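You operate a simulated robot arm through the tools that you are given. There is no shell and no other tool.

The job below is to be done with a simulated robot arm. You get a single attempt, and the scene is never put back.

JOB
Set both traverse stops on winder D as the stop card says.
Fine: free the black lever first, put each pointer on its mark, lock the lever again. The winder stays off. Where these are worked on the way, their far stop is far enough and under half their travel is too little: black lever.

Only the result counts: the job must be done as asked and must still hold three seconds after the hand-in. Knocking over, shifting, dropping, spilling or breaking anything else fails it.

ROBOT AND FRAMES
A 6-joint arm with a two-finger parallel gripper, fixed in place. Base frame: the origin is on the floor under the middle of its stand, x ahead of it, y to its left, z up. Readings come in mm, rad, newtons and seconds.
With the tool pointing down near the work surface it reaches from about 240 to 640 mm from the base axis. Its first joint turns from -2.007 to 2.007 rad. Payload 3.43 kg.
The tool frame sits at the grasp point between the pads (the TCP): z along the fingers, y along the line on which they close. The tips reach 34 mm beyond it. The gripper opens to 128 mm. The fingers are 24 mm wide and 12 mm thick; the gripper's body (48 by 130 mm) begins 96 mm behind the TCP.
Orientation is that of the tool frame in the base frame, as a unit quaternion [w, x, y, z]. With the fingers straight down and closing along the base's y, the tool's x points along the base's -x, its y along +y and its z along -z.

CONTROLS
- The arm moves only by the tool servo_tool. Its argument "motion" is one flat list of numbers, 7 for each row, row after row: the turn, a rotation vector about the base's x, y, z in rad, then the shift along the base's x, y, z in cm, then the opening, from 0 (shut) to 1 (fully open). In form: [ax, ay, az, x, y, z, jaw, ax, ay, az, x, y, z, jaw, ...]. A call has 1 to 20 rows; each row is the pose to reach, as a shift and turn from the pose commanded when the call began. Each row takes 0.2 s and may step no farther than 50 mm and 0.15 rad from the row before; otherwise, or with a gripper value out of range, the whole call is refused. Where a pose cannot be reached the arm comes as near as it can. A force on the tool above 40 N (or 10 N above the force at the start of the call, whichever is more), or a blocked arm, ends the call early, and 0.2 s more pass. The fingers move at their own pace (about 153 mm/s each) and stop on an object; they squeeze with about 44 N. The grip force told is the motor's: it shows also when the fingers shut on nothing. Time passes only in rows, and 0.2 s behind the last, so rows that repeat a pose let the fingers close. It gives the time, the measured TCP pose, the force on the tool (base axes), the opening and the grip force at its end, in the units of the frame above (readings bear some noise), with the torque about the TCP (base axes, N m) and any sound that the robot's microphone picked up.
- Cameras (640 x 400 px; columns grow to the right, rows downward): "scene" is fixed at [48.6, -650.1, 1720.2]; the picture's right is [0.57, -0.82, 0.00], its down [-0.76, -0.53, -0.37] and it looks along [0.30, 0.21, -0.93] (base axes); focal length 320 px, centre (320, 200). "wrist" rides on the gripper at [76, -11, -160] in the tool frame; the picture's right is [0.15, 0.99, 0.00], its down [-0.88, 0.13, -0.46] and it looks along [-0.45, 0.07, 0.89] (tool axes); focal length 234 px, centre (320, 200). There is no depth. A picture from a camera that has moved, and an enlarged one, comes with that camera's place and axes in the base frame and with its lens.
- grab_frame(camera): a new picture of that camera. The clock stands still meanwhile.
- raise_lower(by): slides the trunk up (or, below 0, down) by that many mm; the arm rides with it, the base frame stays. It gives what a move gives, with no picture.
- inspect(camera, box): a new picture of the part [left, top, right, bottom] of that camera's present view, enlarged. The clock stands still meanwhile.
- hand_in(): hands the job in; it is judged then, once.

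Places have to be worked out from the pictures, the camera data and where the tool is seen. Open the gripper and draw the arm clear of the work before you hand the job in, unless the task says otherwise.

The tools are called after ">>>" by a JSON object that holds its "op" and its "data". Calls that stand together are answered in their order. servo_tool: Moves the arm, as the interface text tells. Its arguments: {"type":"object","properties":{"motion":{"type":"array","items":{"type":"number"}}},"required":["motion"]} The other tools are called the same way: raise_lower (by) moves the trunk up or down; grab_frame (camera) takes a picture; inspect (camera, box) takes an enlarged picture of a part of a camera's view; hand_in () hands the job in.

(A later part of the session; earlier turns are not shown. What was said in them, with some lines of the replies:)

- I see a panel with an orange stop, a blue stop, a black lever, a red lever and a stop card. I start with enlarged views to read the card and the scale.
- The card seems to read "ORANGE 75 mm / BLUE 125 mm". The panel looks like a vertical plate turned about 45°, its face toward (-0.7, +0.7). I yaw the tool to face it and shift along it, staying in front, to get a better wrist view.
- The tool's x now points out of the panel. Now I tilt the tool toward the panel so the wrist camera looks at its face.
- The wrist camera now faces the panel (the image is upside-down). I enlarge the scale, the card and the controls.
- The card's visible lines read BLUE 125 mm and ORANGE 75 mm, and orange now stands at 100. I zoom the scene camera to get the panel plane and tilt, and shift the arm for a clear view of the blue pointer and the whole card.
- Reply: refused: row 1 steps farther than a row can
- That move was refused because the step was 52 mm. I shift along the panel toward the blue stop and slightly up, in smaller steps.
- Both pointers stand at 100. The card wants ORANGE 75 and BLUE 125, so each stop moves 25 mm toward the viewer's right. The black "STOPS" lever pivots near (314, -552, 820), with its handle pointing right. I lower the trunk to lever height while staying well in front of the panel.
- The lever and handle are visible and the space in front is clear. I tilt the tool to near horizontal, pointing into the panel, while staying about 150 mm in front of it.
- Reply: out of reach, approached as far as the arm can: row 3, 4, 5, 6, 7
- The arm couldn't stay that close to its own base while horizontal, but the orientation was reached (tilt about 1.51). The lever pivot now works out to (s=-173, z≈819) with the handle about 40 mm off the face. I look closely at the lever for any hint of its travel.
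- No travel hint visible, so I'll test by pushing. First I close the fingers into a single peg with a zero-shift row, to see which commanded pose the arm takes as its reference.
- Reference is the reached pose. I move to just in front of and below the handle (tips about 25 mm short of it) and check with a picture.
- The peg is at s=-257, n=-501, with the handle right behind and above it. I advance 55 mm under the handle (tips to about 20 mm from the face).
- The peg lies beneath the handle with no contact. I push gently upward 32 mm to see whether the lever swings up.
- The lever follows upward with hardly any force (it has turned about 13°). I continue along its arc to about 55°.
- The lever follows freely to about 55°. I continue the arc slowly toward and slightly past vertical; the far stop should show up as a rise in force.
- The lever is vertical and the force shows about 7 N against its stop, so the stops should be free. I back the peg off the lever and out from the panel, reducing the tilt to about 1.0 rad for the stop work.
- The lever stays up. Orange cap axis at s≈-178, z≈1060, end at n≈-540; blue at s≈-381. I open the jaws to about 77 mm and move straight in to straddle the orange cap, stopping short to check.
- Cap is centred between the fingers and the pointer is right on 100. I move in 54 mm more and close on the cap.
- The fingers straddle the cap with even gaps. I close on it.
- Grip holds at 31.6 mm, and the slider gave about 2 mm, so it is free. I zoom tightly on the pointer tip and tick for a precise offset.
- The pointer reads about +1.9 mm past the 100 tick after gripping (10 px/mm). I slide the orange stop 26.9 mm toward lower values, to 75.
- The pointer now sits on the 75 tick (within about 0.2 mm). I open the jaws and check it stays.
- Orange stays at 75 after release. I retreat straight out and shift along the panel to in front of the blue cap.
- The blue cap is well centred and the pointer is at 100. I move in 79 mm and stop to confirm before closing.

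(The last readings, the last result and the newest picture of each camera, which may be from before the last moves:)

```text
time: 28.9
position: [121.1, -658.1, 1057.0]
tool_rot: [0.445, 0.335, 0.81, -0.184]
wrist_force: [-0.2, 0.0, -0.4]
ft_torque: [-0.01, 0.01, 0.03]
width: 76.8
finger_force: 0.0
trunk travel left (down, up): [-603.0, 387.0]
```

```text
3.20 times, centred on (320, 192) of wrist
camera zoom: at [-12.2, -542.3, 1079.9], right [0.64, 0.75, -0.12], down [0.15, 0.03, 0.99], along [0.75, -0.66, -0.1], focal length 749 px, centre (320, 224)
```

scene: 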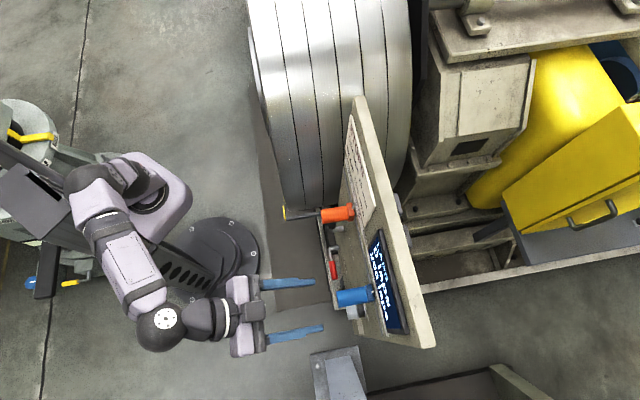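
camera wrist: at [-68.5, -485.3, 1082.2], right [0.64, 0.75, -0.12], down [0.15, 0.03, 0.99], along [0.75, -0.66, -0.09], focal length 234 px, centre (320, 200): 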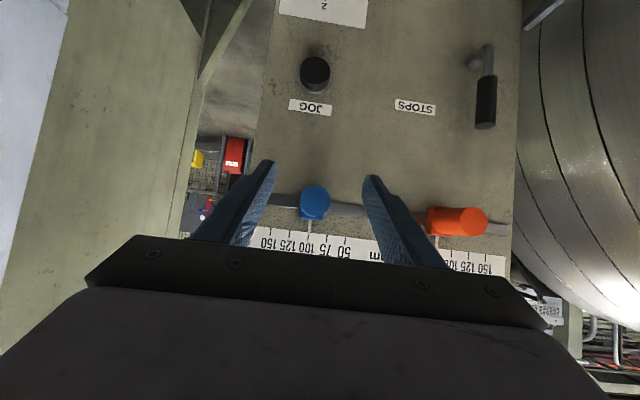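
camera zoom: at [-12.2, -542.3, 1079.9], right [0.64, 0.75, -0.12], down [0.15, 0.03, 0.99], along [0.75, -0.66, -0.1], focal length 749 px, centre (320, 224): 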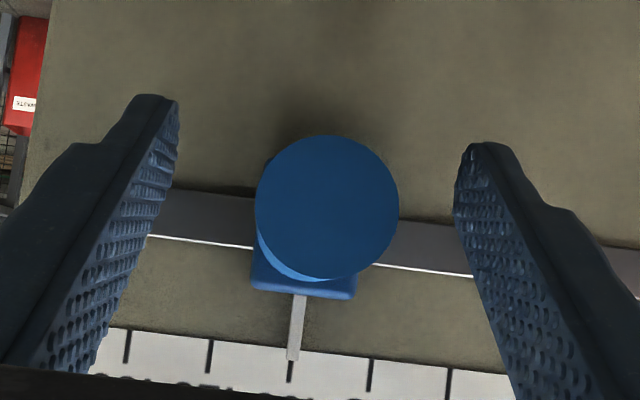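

Centred. I close on the blue cap and read the pointer offset.

>>> {"op": "servo_tool", "data": {"motion": [0, 0, 0, 0, 0, 0, 0, 0, 0, 0, 0, 0, 0, 0, 0, 0, 0, 0, 0, 0, 0]}}

>>> {"op": "inspect", "data": {"camera": "wrist", "box": [290, 215, 354, 255]}}

```text
time: 29.7
position: [119.8, -657.9, 1059.1]
tool_rot: [0.445, 0.336, 0.809, -0.185]
wrist_force: [-0.5, -1.4, 1.3]
ft_torque: [0.19, -0.1, 0.47]
width: 31.9
finger_force: 45.0
trunk travel left (down, up): [-603.0, 387.0]
```

```text
10.00 times, centred on (322, 235) of wrist
camera zoom: at [-12.6, -541.9, 1080.3], right [0.64, 0.75, -0.12], down [0.15, 0.03, 0.99], along [0.75, -0.66, -0.09], focal length 2342 px, centre (300, -150)
```

zoom: 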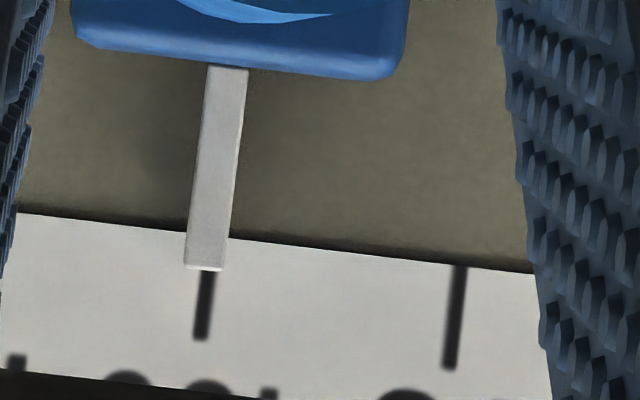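

The blue pointer is within 0.3 mm of the 100 tick while gripped. I slide it 24.7 mm outward to 125.

>>> {"op": "servo_tool", "data": {"motion": [0, 0, 0, -0.4, -0.4, 0, 0, 0, 0, 0, -0.8, -0.8, 0, 0, 0, 0, 0, -1.2, -1.2, 0, 0, 0, 0, 0, -1.6, -1.6, 0, 0, 0, 0, 0, -1.747, -1.747, 0, 0, 0, 0, 0, -1.747, -1.747, 0, 0]}}

>>> {"op": "inspect", "data": {"camera": "wrist", "box": [290, 215, 354, 255]}}

>>> {"op": "grab_frame", "data": {"camera": "wrist"}}

```text
time: 31.1
position: [101.8, -675.3, 1060.0]
tool_rot: [0.445, 0.335, 0.81, -0.184]
wrist_force: [5.1, -2.9, 1.5]
ft_torque: [-0.19, 0.05, -0.48]
width: 31.7
finger_force: 44.5
trunk travel left (down, up): [-603.0, 387.0]
```

```text
10.00 times, centred on (322, 235) of wrist
camera zoom: at [-29.6, -558.9, 1080.4], right [0.64, 0.75, -0.12], down [0.15, 0.03, 0.99], along [0.75, -0.66, -0.1], focal length 2342 px, centre (300, -150)
```

zoom: 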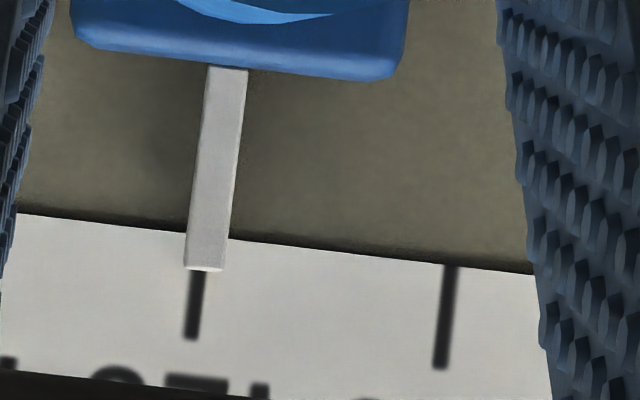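

```text
taken
camera wrist: at [-29.6, -558.9, 1080.4], right [0.64, 0.75, -0.12], down [0.15, 0.03, 0.99], along [0.75, -0.66, -0.1], focal length 234 px, centre (320, 200)
```

wrist: 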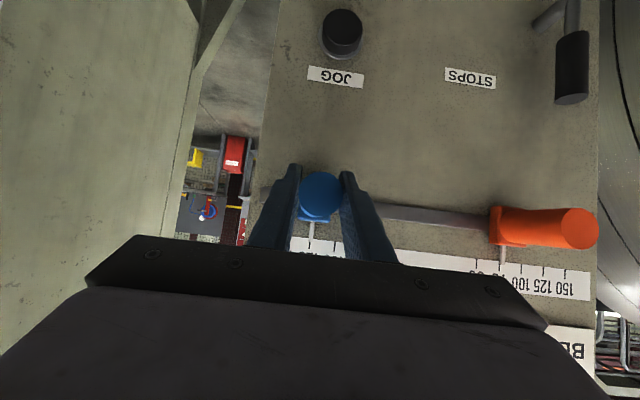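

The blue pointer is about 0.4 mm short of 125 after allowing for parallax. I nudge it 0.4 mm further, then release and check.

>>> {"op": "servo_tool", "data": {"motion": [0, 0, 0, -0.03, -0.03, 0, 0, 0, 0, 0, -0.03, -0.03, 0, 0, 0, 0, 0, -0.03, -0.03, 0, 0.5, 0, 0, 0, -0.03, -0.03, 0, 0.5]}}

>>> {"op": "inspect", "data": {"camera": "wrist", "box": [290, 215, 354, 255]}}

```text
time: 32.1
position: [101.0, -675.7, 1058.8]
tool_rot: [0.445, 0.335, 0.81, -0.184]
wrist_force: [0.2, 0.6, -0.8]
ft_torque: [0.06, 0.0, 0.0]
width: 63.9
finger_force: 0.1
trunk travel left (down, up): [-603.0, 387.0]
```

```text
10.00 times, centred on (322, 235) of wrist
camera zoom: at [-30.9, -558.8, 1080.3], right [0.64, 0.75, -0.12], down [0.15, 0.03, 0.99], along [0.75, -0.66, -0.1], focal length 2342 px, centre (300, -150)
```

zoom: 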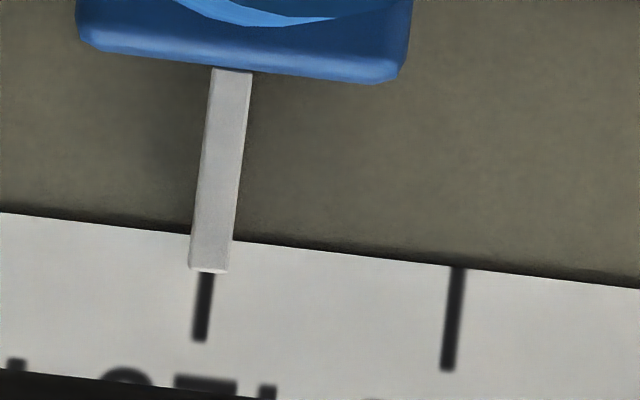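

Blue sits on 125 after release. I retreat and shift to the middle of the panel to check both pointers and the lever from the front.

>>> {"op": "servo_tool", "data": {"motion": [0, 0, 0, -1.77, 1.77, 0, 0.5, 0, 0, 0, -3.54, 3.54, 0, 0.5, 0, 0, 0, -5.66, 5.66, 0, 0.5, 0, 0, 0, -6.36, 9.19, 0, 0.5, 0, 0, 0, -4.24, 12.73, 0, 0.2, 0, 0, 0, -1.41, 15.56, 0, 0]}}

>>> {"op": "grab_frame", "data": {"camera": "wrist"}}

>>> {"op": "inspect", "data": {"camera": "wrist", "box": [180, 120, 460, 260]}}

```text
time: 33.5
position: [87.1, -518.5, 1060.1]
tool_rot: [0.446, 0.335, 0.809, -0.186]
wrist_force: [0.9, 0.9, 0.0]
ft_torque: [0.01, 0.01, -0.04]
width: 0.1
finger_force: 33.2
trunk travel left (down, up): [-603.0, 387.0]
```

```text
taken
camera wrist: at [-44.7, -401.5, 1081.2], right [0.64, 0.75, -0.13], down [0.15, 0.03, 0.99], along [0.75, -0.66, -0.09], focal length 234 px, centre (320, 200)
```

wrist: 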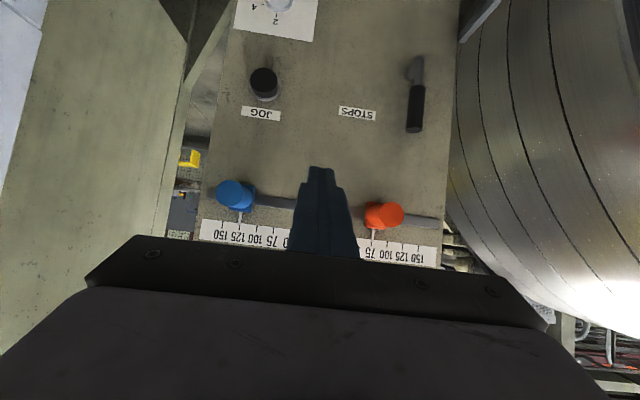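

```text
2.29 times, centred on (320, 190) of wrist
camera zoom: at [-44.7, -401.5, 1081.2], right [0.64, 0.75, -0.13], down [0.15, 0.03, 0.99], along [0.75, -0.66, -0.09], focal length 535 px, centre (320, 223)
```

zoom: 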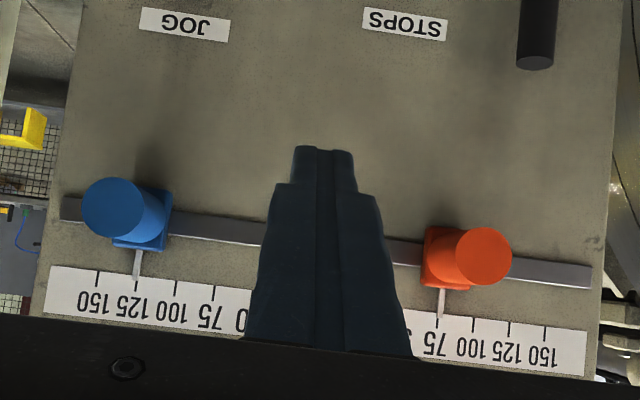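

Both pointers sit on their marks: orange 75, blue 125. The lever is still vertical (pivot s≈-173, tip z≈927). Now I lower the trunk to lever height in order to lock it again, pushing it back from its left side.

>>> {"op": "raise_lower", "data": {"by": -160}}

>>> {"op": "servo_tool", "data": {"motion": [-0.0884, -0.0884, 0, 2.95, 1.11, 0, 0, -0.1768, -0.1768, 0, 5.9, 2.22, 0, 0, -0.2652, -0.2652, 0, 8.85, 3.33, 0, 0, -0.3536, -0.3536, 0, 11.8, 4.45, 0, 0]}}

>>> {"op": "grab_frame", "data": {"camera": "wrist"}}

>>> {"op": "grab_frame", "data": {"camera": "scene"}}

```text
time: 35.4
position: [87.3, -518.5, 898.8]
tool_rot: [0.446, 0.336, 0.809, -0.186]
wrist_force: [-0.2, -0.1, -0.6]
ft_torque: [-0.01, 0.01, 0.04]
width: 0.2
finger_force: 33.0
trunk travel left (down, up): [-443.0, 547.0]
```

```text
time: 36.4
position: [204.0, -474.3, 901.3]
tool_rot: [0.632, 0.279, 0.673, -0.263]
wrist_force: [-0.4, 0.1, 0.3]
ft_torque: [0.0, -0.01, 0.01]
width: 0.0
finger_force: 32.7
trunk travel left (down, up): [-443.0, 547.0]
```

```text
taken
camera wrist: at [80.3, -366.0, 834.9], right [0.69, 0.71, -0.15], down [-0.19, 0.38, 0.91], along [0.7, -0.6, 0.39], focal length 234 px, centre (320, 200)
```

wrist: 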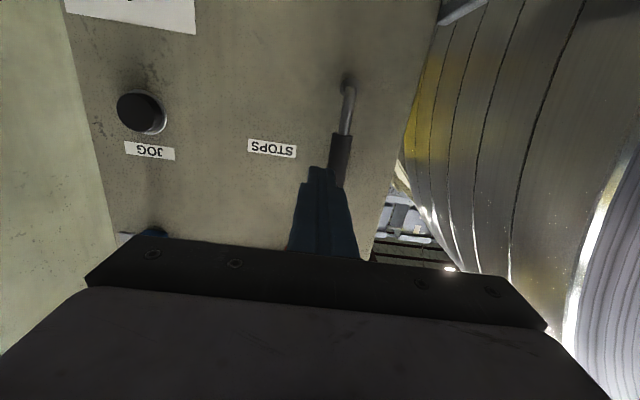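

```text
taken
```

scene: 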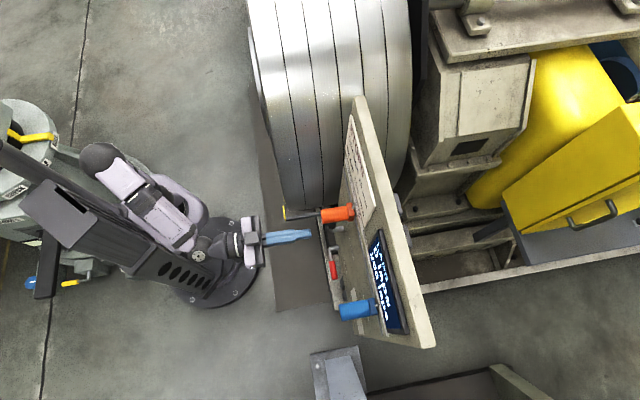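

The drum rim is well to the left (s≳-30), so there is room. I shift to the left side of the upright lever with a small yaw, still in front of it, and check.

>>> {"op": "servo_tool", "data": {"motion": [0, 0, 0.1, 2.12, 1.55, 0, 0, 0, 0, 0.2, 4.24, 3.11, 0, 0, 0, 0, 0.2, 4.24, 3.11, 0, 0]}}

>>> {"op": "grab_frame", "data": {"camera": "wrist"}}

>>> {"op": "inspect", "data": {"camera": "scene", "box": [230, 160, 390, 270]}}

```text
time: 37.2
position: [248.4, -442.3, 899.8]
tool_rot: [0.655, 0.209, 0.699, -0.196]
wrist_force: [-0.8, -0.5, 0.9]
ft_torque: [0.03, 0.03, -0.04]
width: 0.0
finger_force: 33.0
trunk travel left (down, up): [-443.0, 547.0]
```

```text
taken
camera wrist: at [104.6, -361.6, 834.9], right [0.54, 0.83, -0.15], down [-0.26, 0.33, 0.91], along [0.8, -0.45, 0.39], focal length 234 px, centre (320, 200)
```

wrist: 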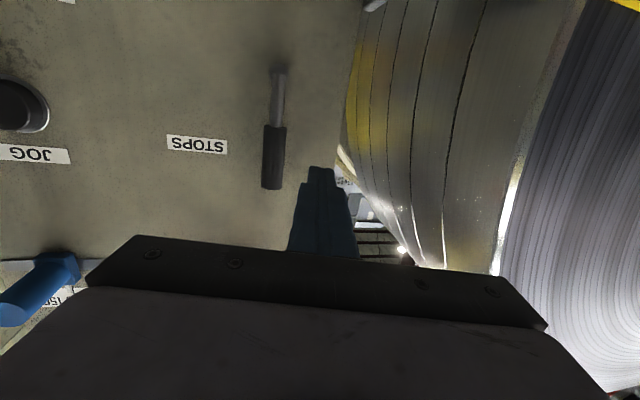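

```text
3.64 times, centred on (310, 215) of scene
camera zoom: at [48.6, -650.1, 1720.2], right [0.57, -0.82, 0.0], down [-0.76, -0.53, -0.37], along [0.3, 0.21, -0.93], focal length 1162 px, centre (356, 146)
```

zoom: 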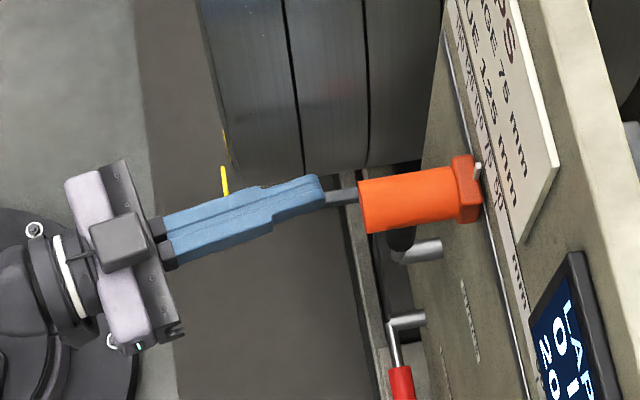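

The peg is clear to the left of the upright handle. I advance 68 mm beside it.

>>> {"op": "servo_tool", "data": {"motion": [0, 0, 0, 1.6, -1.6, 0, 0, 0, 0, 0, 3.2, -3.2, 0, 0, 0, 0, 0, 4.8, -4.8, 0, 0]}}

>>> {"op": "grab_frame", "data": {"camera": "wrist"}}

```text
time: 38.0
position: [294.5, -491.7, 898.5]
tool_rot: [0.654, 0.211, 0.699, -0.198]
wrist_force: [-0.7, 0.9, 0.1]
ft_torque: [-0.01, -0.01, 0.01]
width: 0.0
finger_force: 32.8
trunk travel left (down, up): [-443.0, 547.0]
```

```text
taken
camera wrist: at [152.1, -410.0, 834.5], right [0.54, 0.83, -0.15], down [-0.26, 0.33, 0.91], along [0.8, -0.45, 0.39], focal length 234 px, centre (320, 200)
```

wrist: 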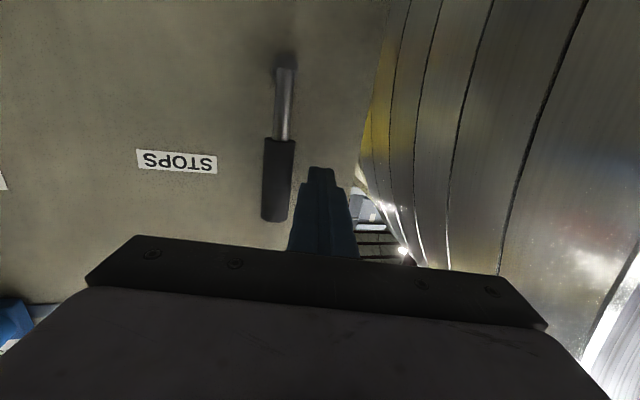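

Clear beside the handle. I push it over along its arc back toward the right, to about 30° first.

>>> {"op": "servo_tool", "data": {"motion": [0, 0, 0, -0.83, -0.83, 0, 0, 0, 0, 0, -1.35, -1.35, 0.2, 0, 0, 0, 0, -1.85, -1.85, 0.36, 0, 0, 0, 0, -2.37, -2.37, 0.41, 0, 0, 0, 0, -2.88, -2.88, 0.43, 0, 0, 0, 0, -3.39, -3.39, 0.35, 0, 0, 0, 0, -3.9, -3.9, 0.23, 0, 0, 0, 0, -4.39, -4.39, 0.02, 0, 0, 0, 0, -4.88, -4.88, -0.21, 0, 0, 0, 0, -5.34, -5.34, -0.53, 0, 0, 0, 0, -5.8, -5.8, -0.89, 0, 0, 0, 0, -6.21, -6.21, -1.32, 0, 0, 0, 0, -6.62, -6.62, -1.78, 0]}}

>>> {"op": "grab_frame", "data": {"camera": "wrist"}}

>>> {"op": "inspect", "data": {"camera": "scene", "box": [260, 200, 400, 320]}}

```text
time: 40.8
position: [229.7, -556.2, 881.9]
tool_rot: [0.655, 0.21, 0.698, -0.198]
wrist_force: [-0.5, -0.6, -0.4]
ft_torque: [-0.01, 0.03, -0.01]
width: 0.0
finger_force: 33.0
trunk travel left (down, up): [-443.0, 547.0]
```

```text
taken
camera wrist: at [85.9, -475.6, 816.7], right [0.54, 0.83, -0.15], down [-0.26, 0.33, 0.91], along [0.8, -0.45, 0.39], focal length 234 px, centre (320, 200)
```

wrist: 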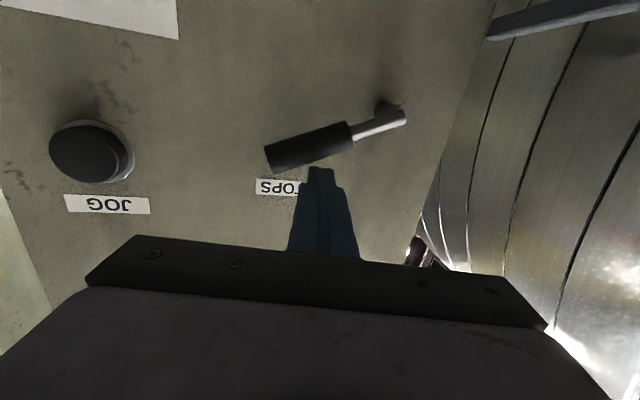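

```text
3.33 times, centred on (330, 260) of scene
camera zoom: at [48.6, -650.1, 1720.2], right [0.57, -0.82, 0.0], down [-0.76, -0.53, -0.37], along [0.3, 0.21, -0.93], focal length 1065 px, centre (287, 0)
```

zoom: 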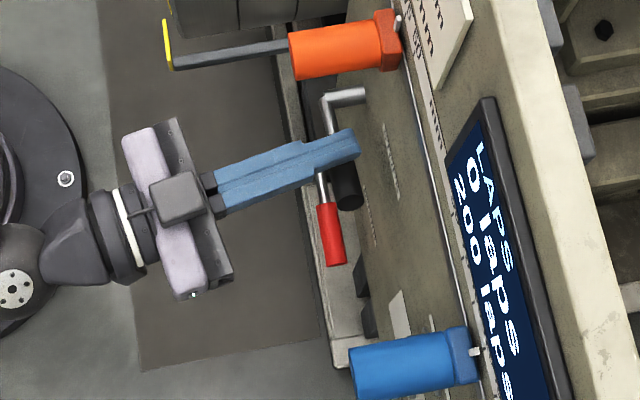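

The lever follows. I continue down the arc to the horizontal position.

>>> {"op": "servo_tool", "data": {"motion": [0, 0, 0, -0.42, -0.42, -0.6, 0, 0, 0, 0, -0.84, -0.84, -1.2, 0, 0, 0, 0, -1.12, -1.12, -1.82, 0, 0, 0, 0, -1.4, -1.4, -2.44, 0, 0, 0, 0, -1.6, -1.6, -3.1, 0, 0, 0, 0, -1.79, -1.79, -3.6, 0, 0, 0, 0, -1.8, -1.8, -3.9, 0]}}

>>> {"op": "grab_frame", "data": {"camera": "wrist"}}

```text
time: 42.4
position: [210.4, -575.1, 844.8]
tool_rot: [0.656, 0.21, 0.697, -0.199]
wrist_force: [0.1, 1.3, 5.2]
ft_torque: [-0.03, -0.12, 0.03]
width: 0.0
finger_force: 33.2
trunk travel left (down, up): [-443.0, 547.0]
```

```text
taken
camera wrist: at [68.2, -493.5, 778.6], right [0.54, 0.83, -0.15], down [-0.26, 0.33, 0.91], along [0.8, -0.45, 0.4], focal length 234 px, centre (320, 200)
```

wrist: 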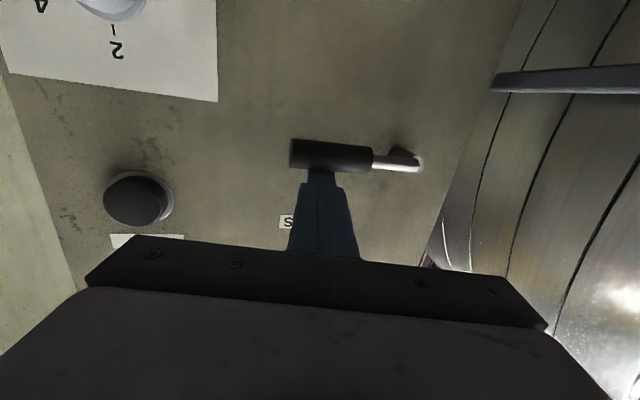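

The force is rising to about 5 N upward at z≈845, so the lever seems to be at its lock stop. I press another 5 mm to confirm it's a hard stop.

>>> {"op": "servo_tool", "data": {"motion": [0, 0, 0, 0, 0, -0.3, 0, 0, 0, 0, 0, 0, -0.6, 0, 0, 0, 0, 0, 0, -0.6, 0]}}

>>> {"op": "grab_frame", "data": {"camera": "wrist"}}

```text
time: 43.2
position: [210.9, -574.0, 842.7]
tool_rot: [0.659, 0.207, 0.695, -0.2]
wrist_force: [5.3, -6.1, 27.3]
ft_torque: [-0.39, -0.55, 0.03]
width: 0.0
finger_force: 33.0
trunk travel left (down, up): [-443.0, 547.0]
```

```text
taken
camera wrist: at [68.6, -493.8, 776.0], right [0.54, 0.83, -0.15], down [-0.27, 0.34, 0.9], along [0.8, -0.45, 0.4], focal length 234 px, centre (320, 200)
```

wrist: 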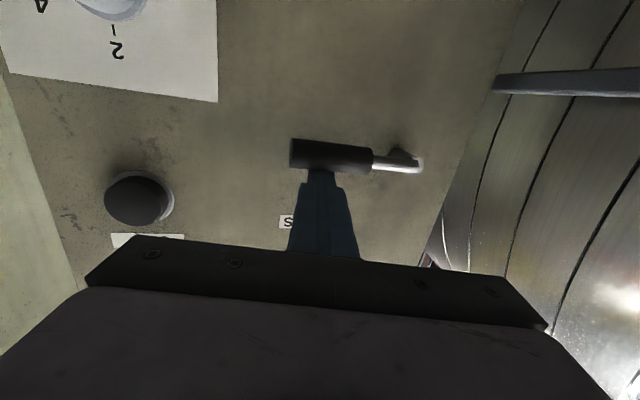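

It stops hard at 27 N, with the lever horizontal as it was at the start, so it is locked. I lift off the handle, back out, and undo the yaw.

>>> {"op": "servo_tool", "data": {"motion": [0, 0, 0, 0, 0, 1, 0, 0, 0, 0, 0, 0, 2.2, 0, 0, 0, 0, -1.8, 1.8, 2.2, 0, 0, 0, 0, -3.6, 3.6, 2.2, 0, 0, 0, 0, -5.4, 5.4, 2.2, 0, 0, 0, -0.1, -5.6, 5.6, 2.2, 0, 0, 0, -0.2, -5.6, 5.6, 2.2, 0]}}

>>> {"op": "servo_tool", "data": {"motion": [0.0884, 0.0884, 0, -0.7, 0.7, 0, 0, 0.1768, 0.1768, 0, -1.4, 1.4, 0, 0, 0.2652, 0.2652, 0, -2.1, 2.1, 0, 0, 0.3536, 0.3536, 0, -2.8, 2.8, 0, 0]}}

>>> {"op": "raise_lower", "data": {"by": 220}}

>>> {"op": "grab_frame", "data": {"camera": "wrist"}}

>>> {"op": "grab_frame", "data": {"camera": "scene"}}

```text
time: 44.8
position: [153.8, -518.4, 858.3]
tool_rot: [0.632, 0.279, 0.674, -0.261]
wrist_force: [0.7, 0.2, -0.3]
ft_torque: [0.01, 0.03, -0.01]
width: 0.0
finger_force: 32.6
trunk travel left (down, up): [-443.0, 547.0]
```

```text
time: 45.8
position: [128.4, -490.6, 858.2]
tool_rot: [0.445, 0.335, 0.81, -0.185]
wrist_force: [-1.0, -1.2, 1.3]
ft_torque: [-0.01, 0.03, -0.02]
width: 0.0
finger_force: 32.9
trunk travel left (down, up): [-443.0, 547.0]
```

```text
time: 48.1
position: [128.0, -491.4, 1078.0]
tool_rot: [0.446, 0.336, 0.809, -0.186]
wrist_force: [0.6, -0.3, -0.3]
ft_torque: [-0.01, -0.02, 0.02]
width: 0.0
finger_force: 33.0
trunk travel left (down, up): [-663.0, 327.0]
```

```text
taken
camera wrist: at [-4.6, -374.8, 1100.1], right [0.64, 0.75, -0.12], down [0.15, 0.03, 0.99], along [0.75, -0.66, -0.1], focal length 234 px, centre (320, 200)
```

wrist: 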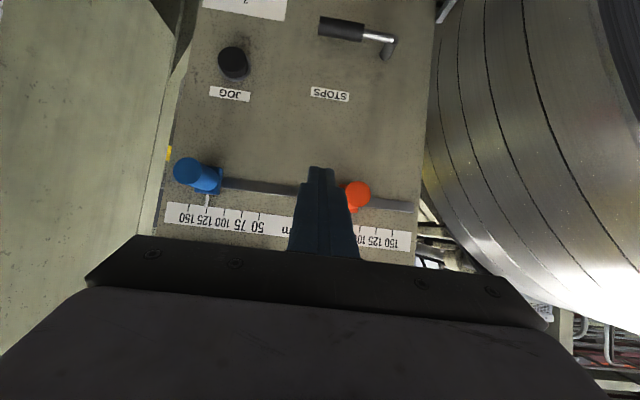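

```text
taken
```

scene: 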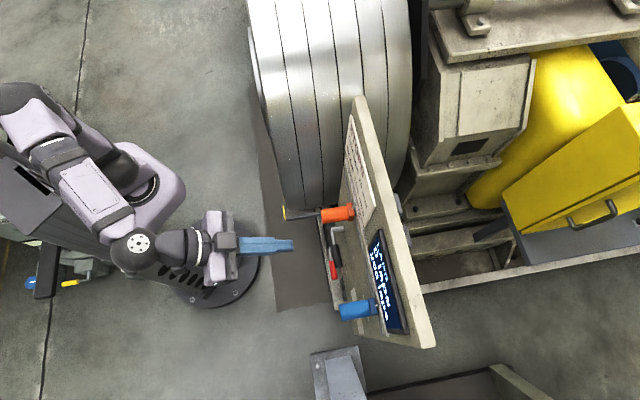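

The lever is back in its locked position. I open the gripper and raise the trunk a little for a last clear view of both pointers and the card.

>>> {"op": "servo_tool", "data": {"motion": [0, 0, 0, -1, 1, 0, 1, 0, 0, 0, -2, 2, 0, 1, 0, 0, 0, -2, 2, 0, 1]}}

>>> {"op": "raise_lower", "data": {"by": 90}}

>>> {"op": "grab_frame", "data": {"camera": "wrist"}}

>>> {"op": "inspect", "data": {"camera": "wrist", "box": [180, 120, 440, 260]}}

>>> {"op": "inspect", "data": {"camera": "wrist", "box": [310, 130, 410, 192]}}

```text
time: 48.9
position: [106.7, -470.9, 1078.7]
tool_rot: [0.445, 0.336, 0.809, -0.186]
wrist_force: [0.9, 0.5, -0.3]
ft_torque: [-0.01, 0.0, -0.01]
width: 128.2
finger_force: 0.1
trunk travel left (down, up): [-663.0, 327.0]
```

```text
time: 50.1
position: [108.7, -470.4, 1169.0]
tool_rot: [0.445, 0.336, 0.809, -0.185]
wrist_force: [0.3, -0.1, 0.3]
ft_torque: [-0.02, 0.02, 0.01]
width: 128.1
finger_force: 0.1
trunk travel left (down, up): [-753.0, 237.0]
```

```text
taken
camera wrist: at [-24.2, -354.9, 1190.0], right [0.64, 0.75, -0.12], down [0.15, 0.03, 0.99], along [0.75, -0.66, -0.1], focal length 234 px, centre (320, 200)
```

wrist: 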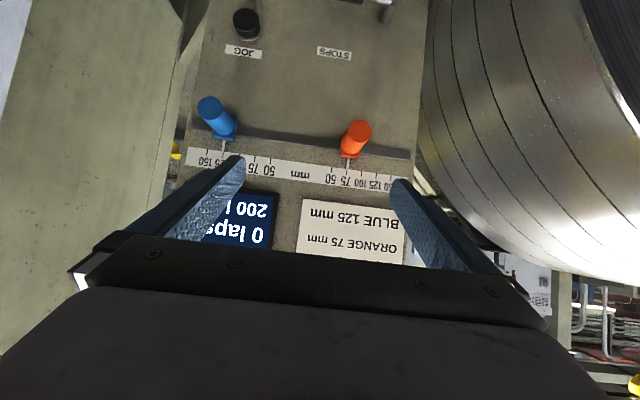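

```text
2.46 times, centred on (310, 190) of wrist
camera zoom: at [-24.2, -354.9, 1190.0], right [0.64, 0.75, -0.12], down [0.15, 0.03, 0.99], along [0.75, -0.66, -0.1], focal length 576 px, centre (345, 225)
```

zoom: 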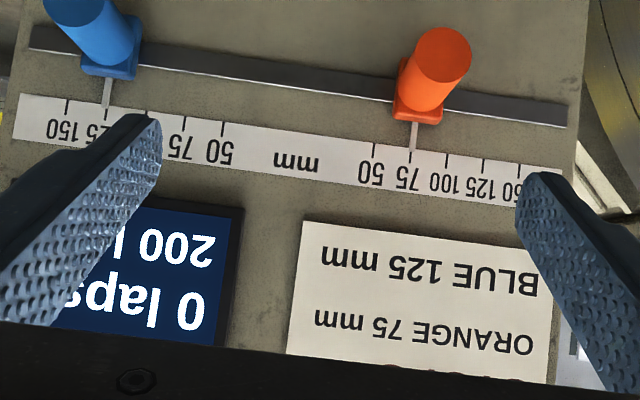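

```text
6.40 times, centred on (360, 161) of wrist
camera zoom: at [-24.2, -354.9, 1190.0], right [0.64, 0.75, -0.12], down [0.15, 0.03, 0.99], along [0.75, -0.66, -0.1], focal length 1499 px, centre (64, 450)
```

zoom: 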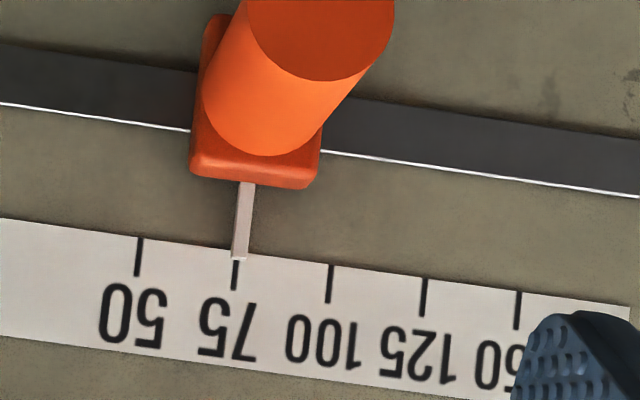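

Orange is on 75 and the card is confirmed. A last zoom on the blue pointer and the lever.

>>> {"op": "inspect", "data": {"camera": "wrist", "box": [185, 120, 265, 170]}}

>>> {"op": "inspect", "data": {"camera": "scene", "box": [280, 180, 420, 330]}}

```text
8.00 times, centred on (225, 145) of wrist
camera zoom: at [-24.2, -354.9, 1190.0], right [0.64, 0.75, -0.12], down [0.15, 0.03, 0.99], along [0.75, -0.66, -0.1], focal length 1873 px, centre (1080, 640)
```

zoom: 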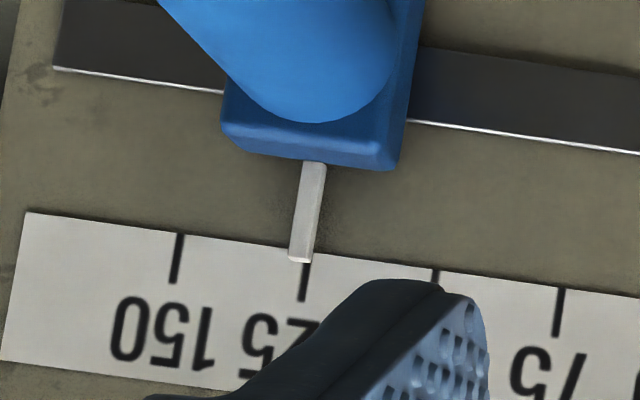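

```text
2.67 times, centred on (350, 255) of scene
camera zoom: at [48.6, -650.1, 1720.2], right [0.57, -0.82, 0.0], down [-0.76, -0.53, -0.37], along [0.3, 0.21, -0.93], focal length 852 px, centre (240, 53)
```

zoom: 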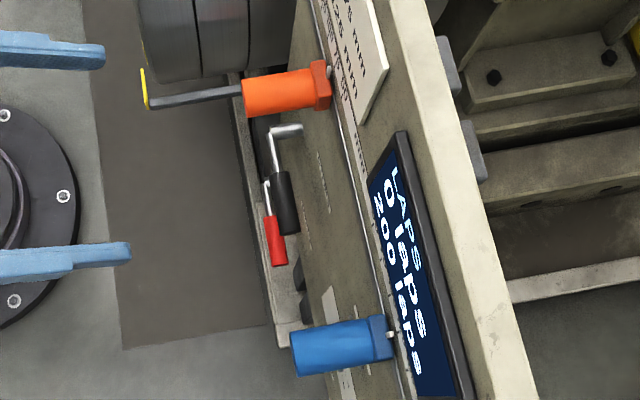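

Orange is at 75, blue is at 125, the lever is back in its locked position, and the display still shows 0 laps. The gripper is open and well clear, so I hand in.

>>> {"op": "hand_in", "data": {}}

```text
The job is handed in.
```

Both traverse stops on winder D are set to the card: orange at 75 mm and blue at 125 mm. Before sliding either stop, I swung the black lever up to its far stop. Afterwards I pushed it back to its original position until it hit a hard stop at about 27 N.

- **Pointers:** both started at 100 and each moved 25 mm. In the close-up pictures they sat within about 0.3 mm of their marks after release. A final look after locking showed no shift.
- **Winder:** it stayed off, and the display still reads 0 laps. I did not touch the brake lever, the dial or the jog and reset buttons.
- **Arm:** the gripper is open and clear of the panel.

The hand-in was accepted, but no verdict came back.
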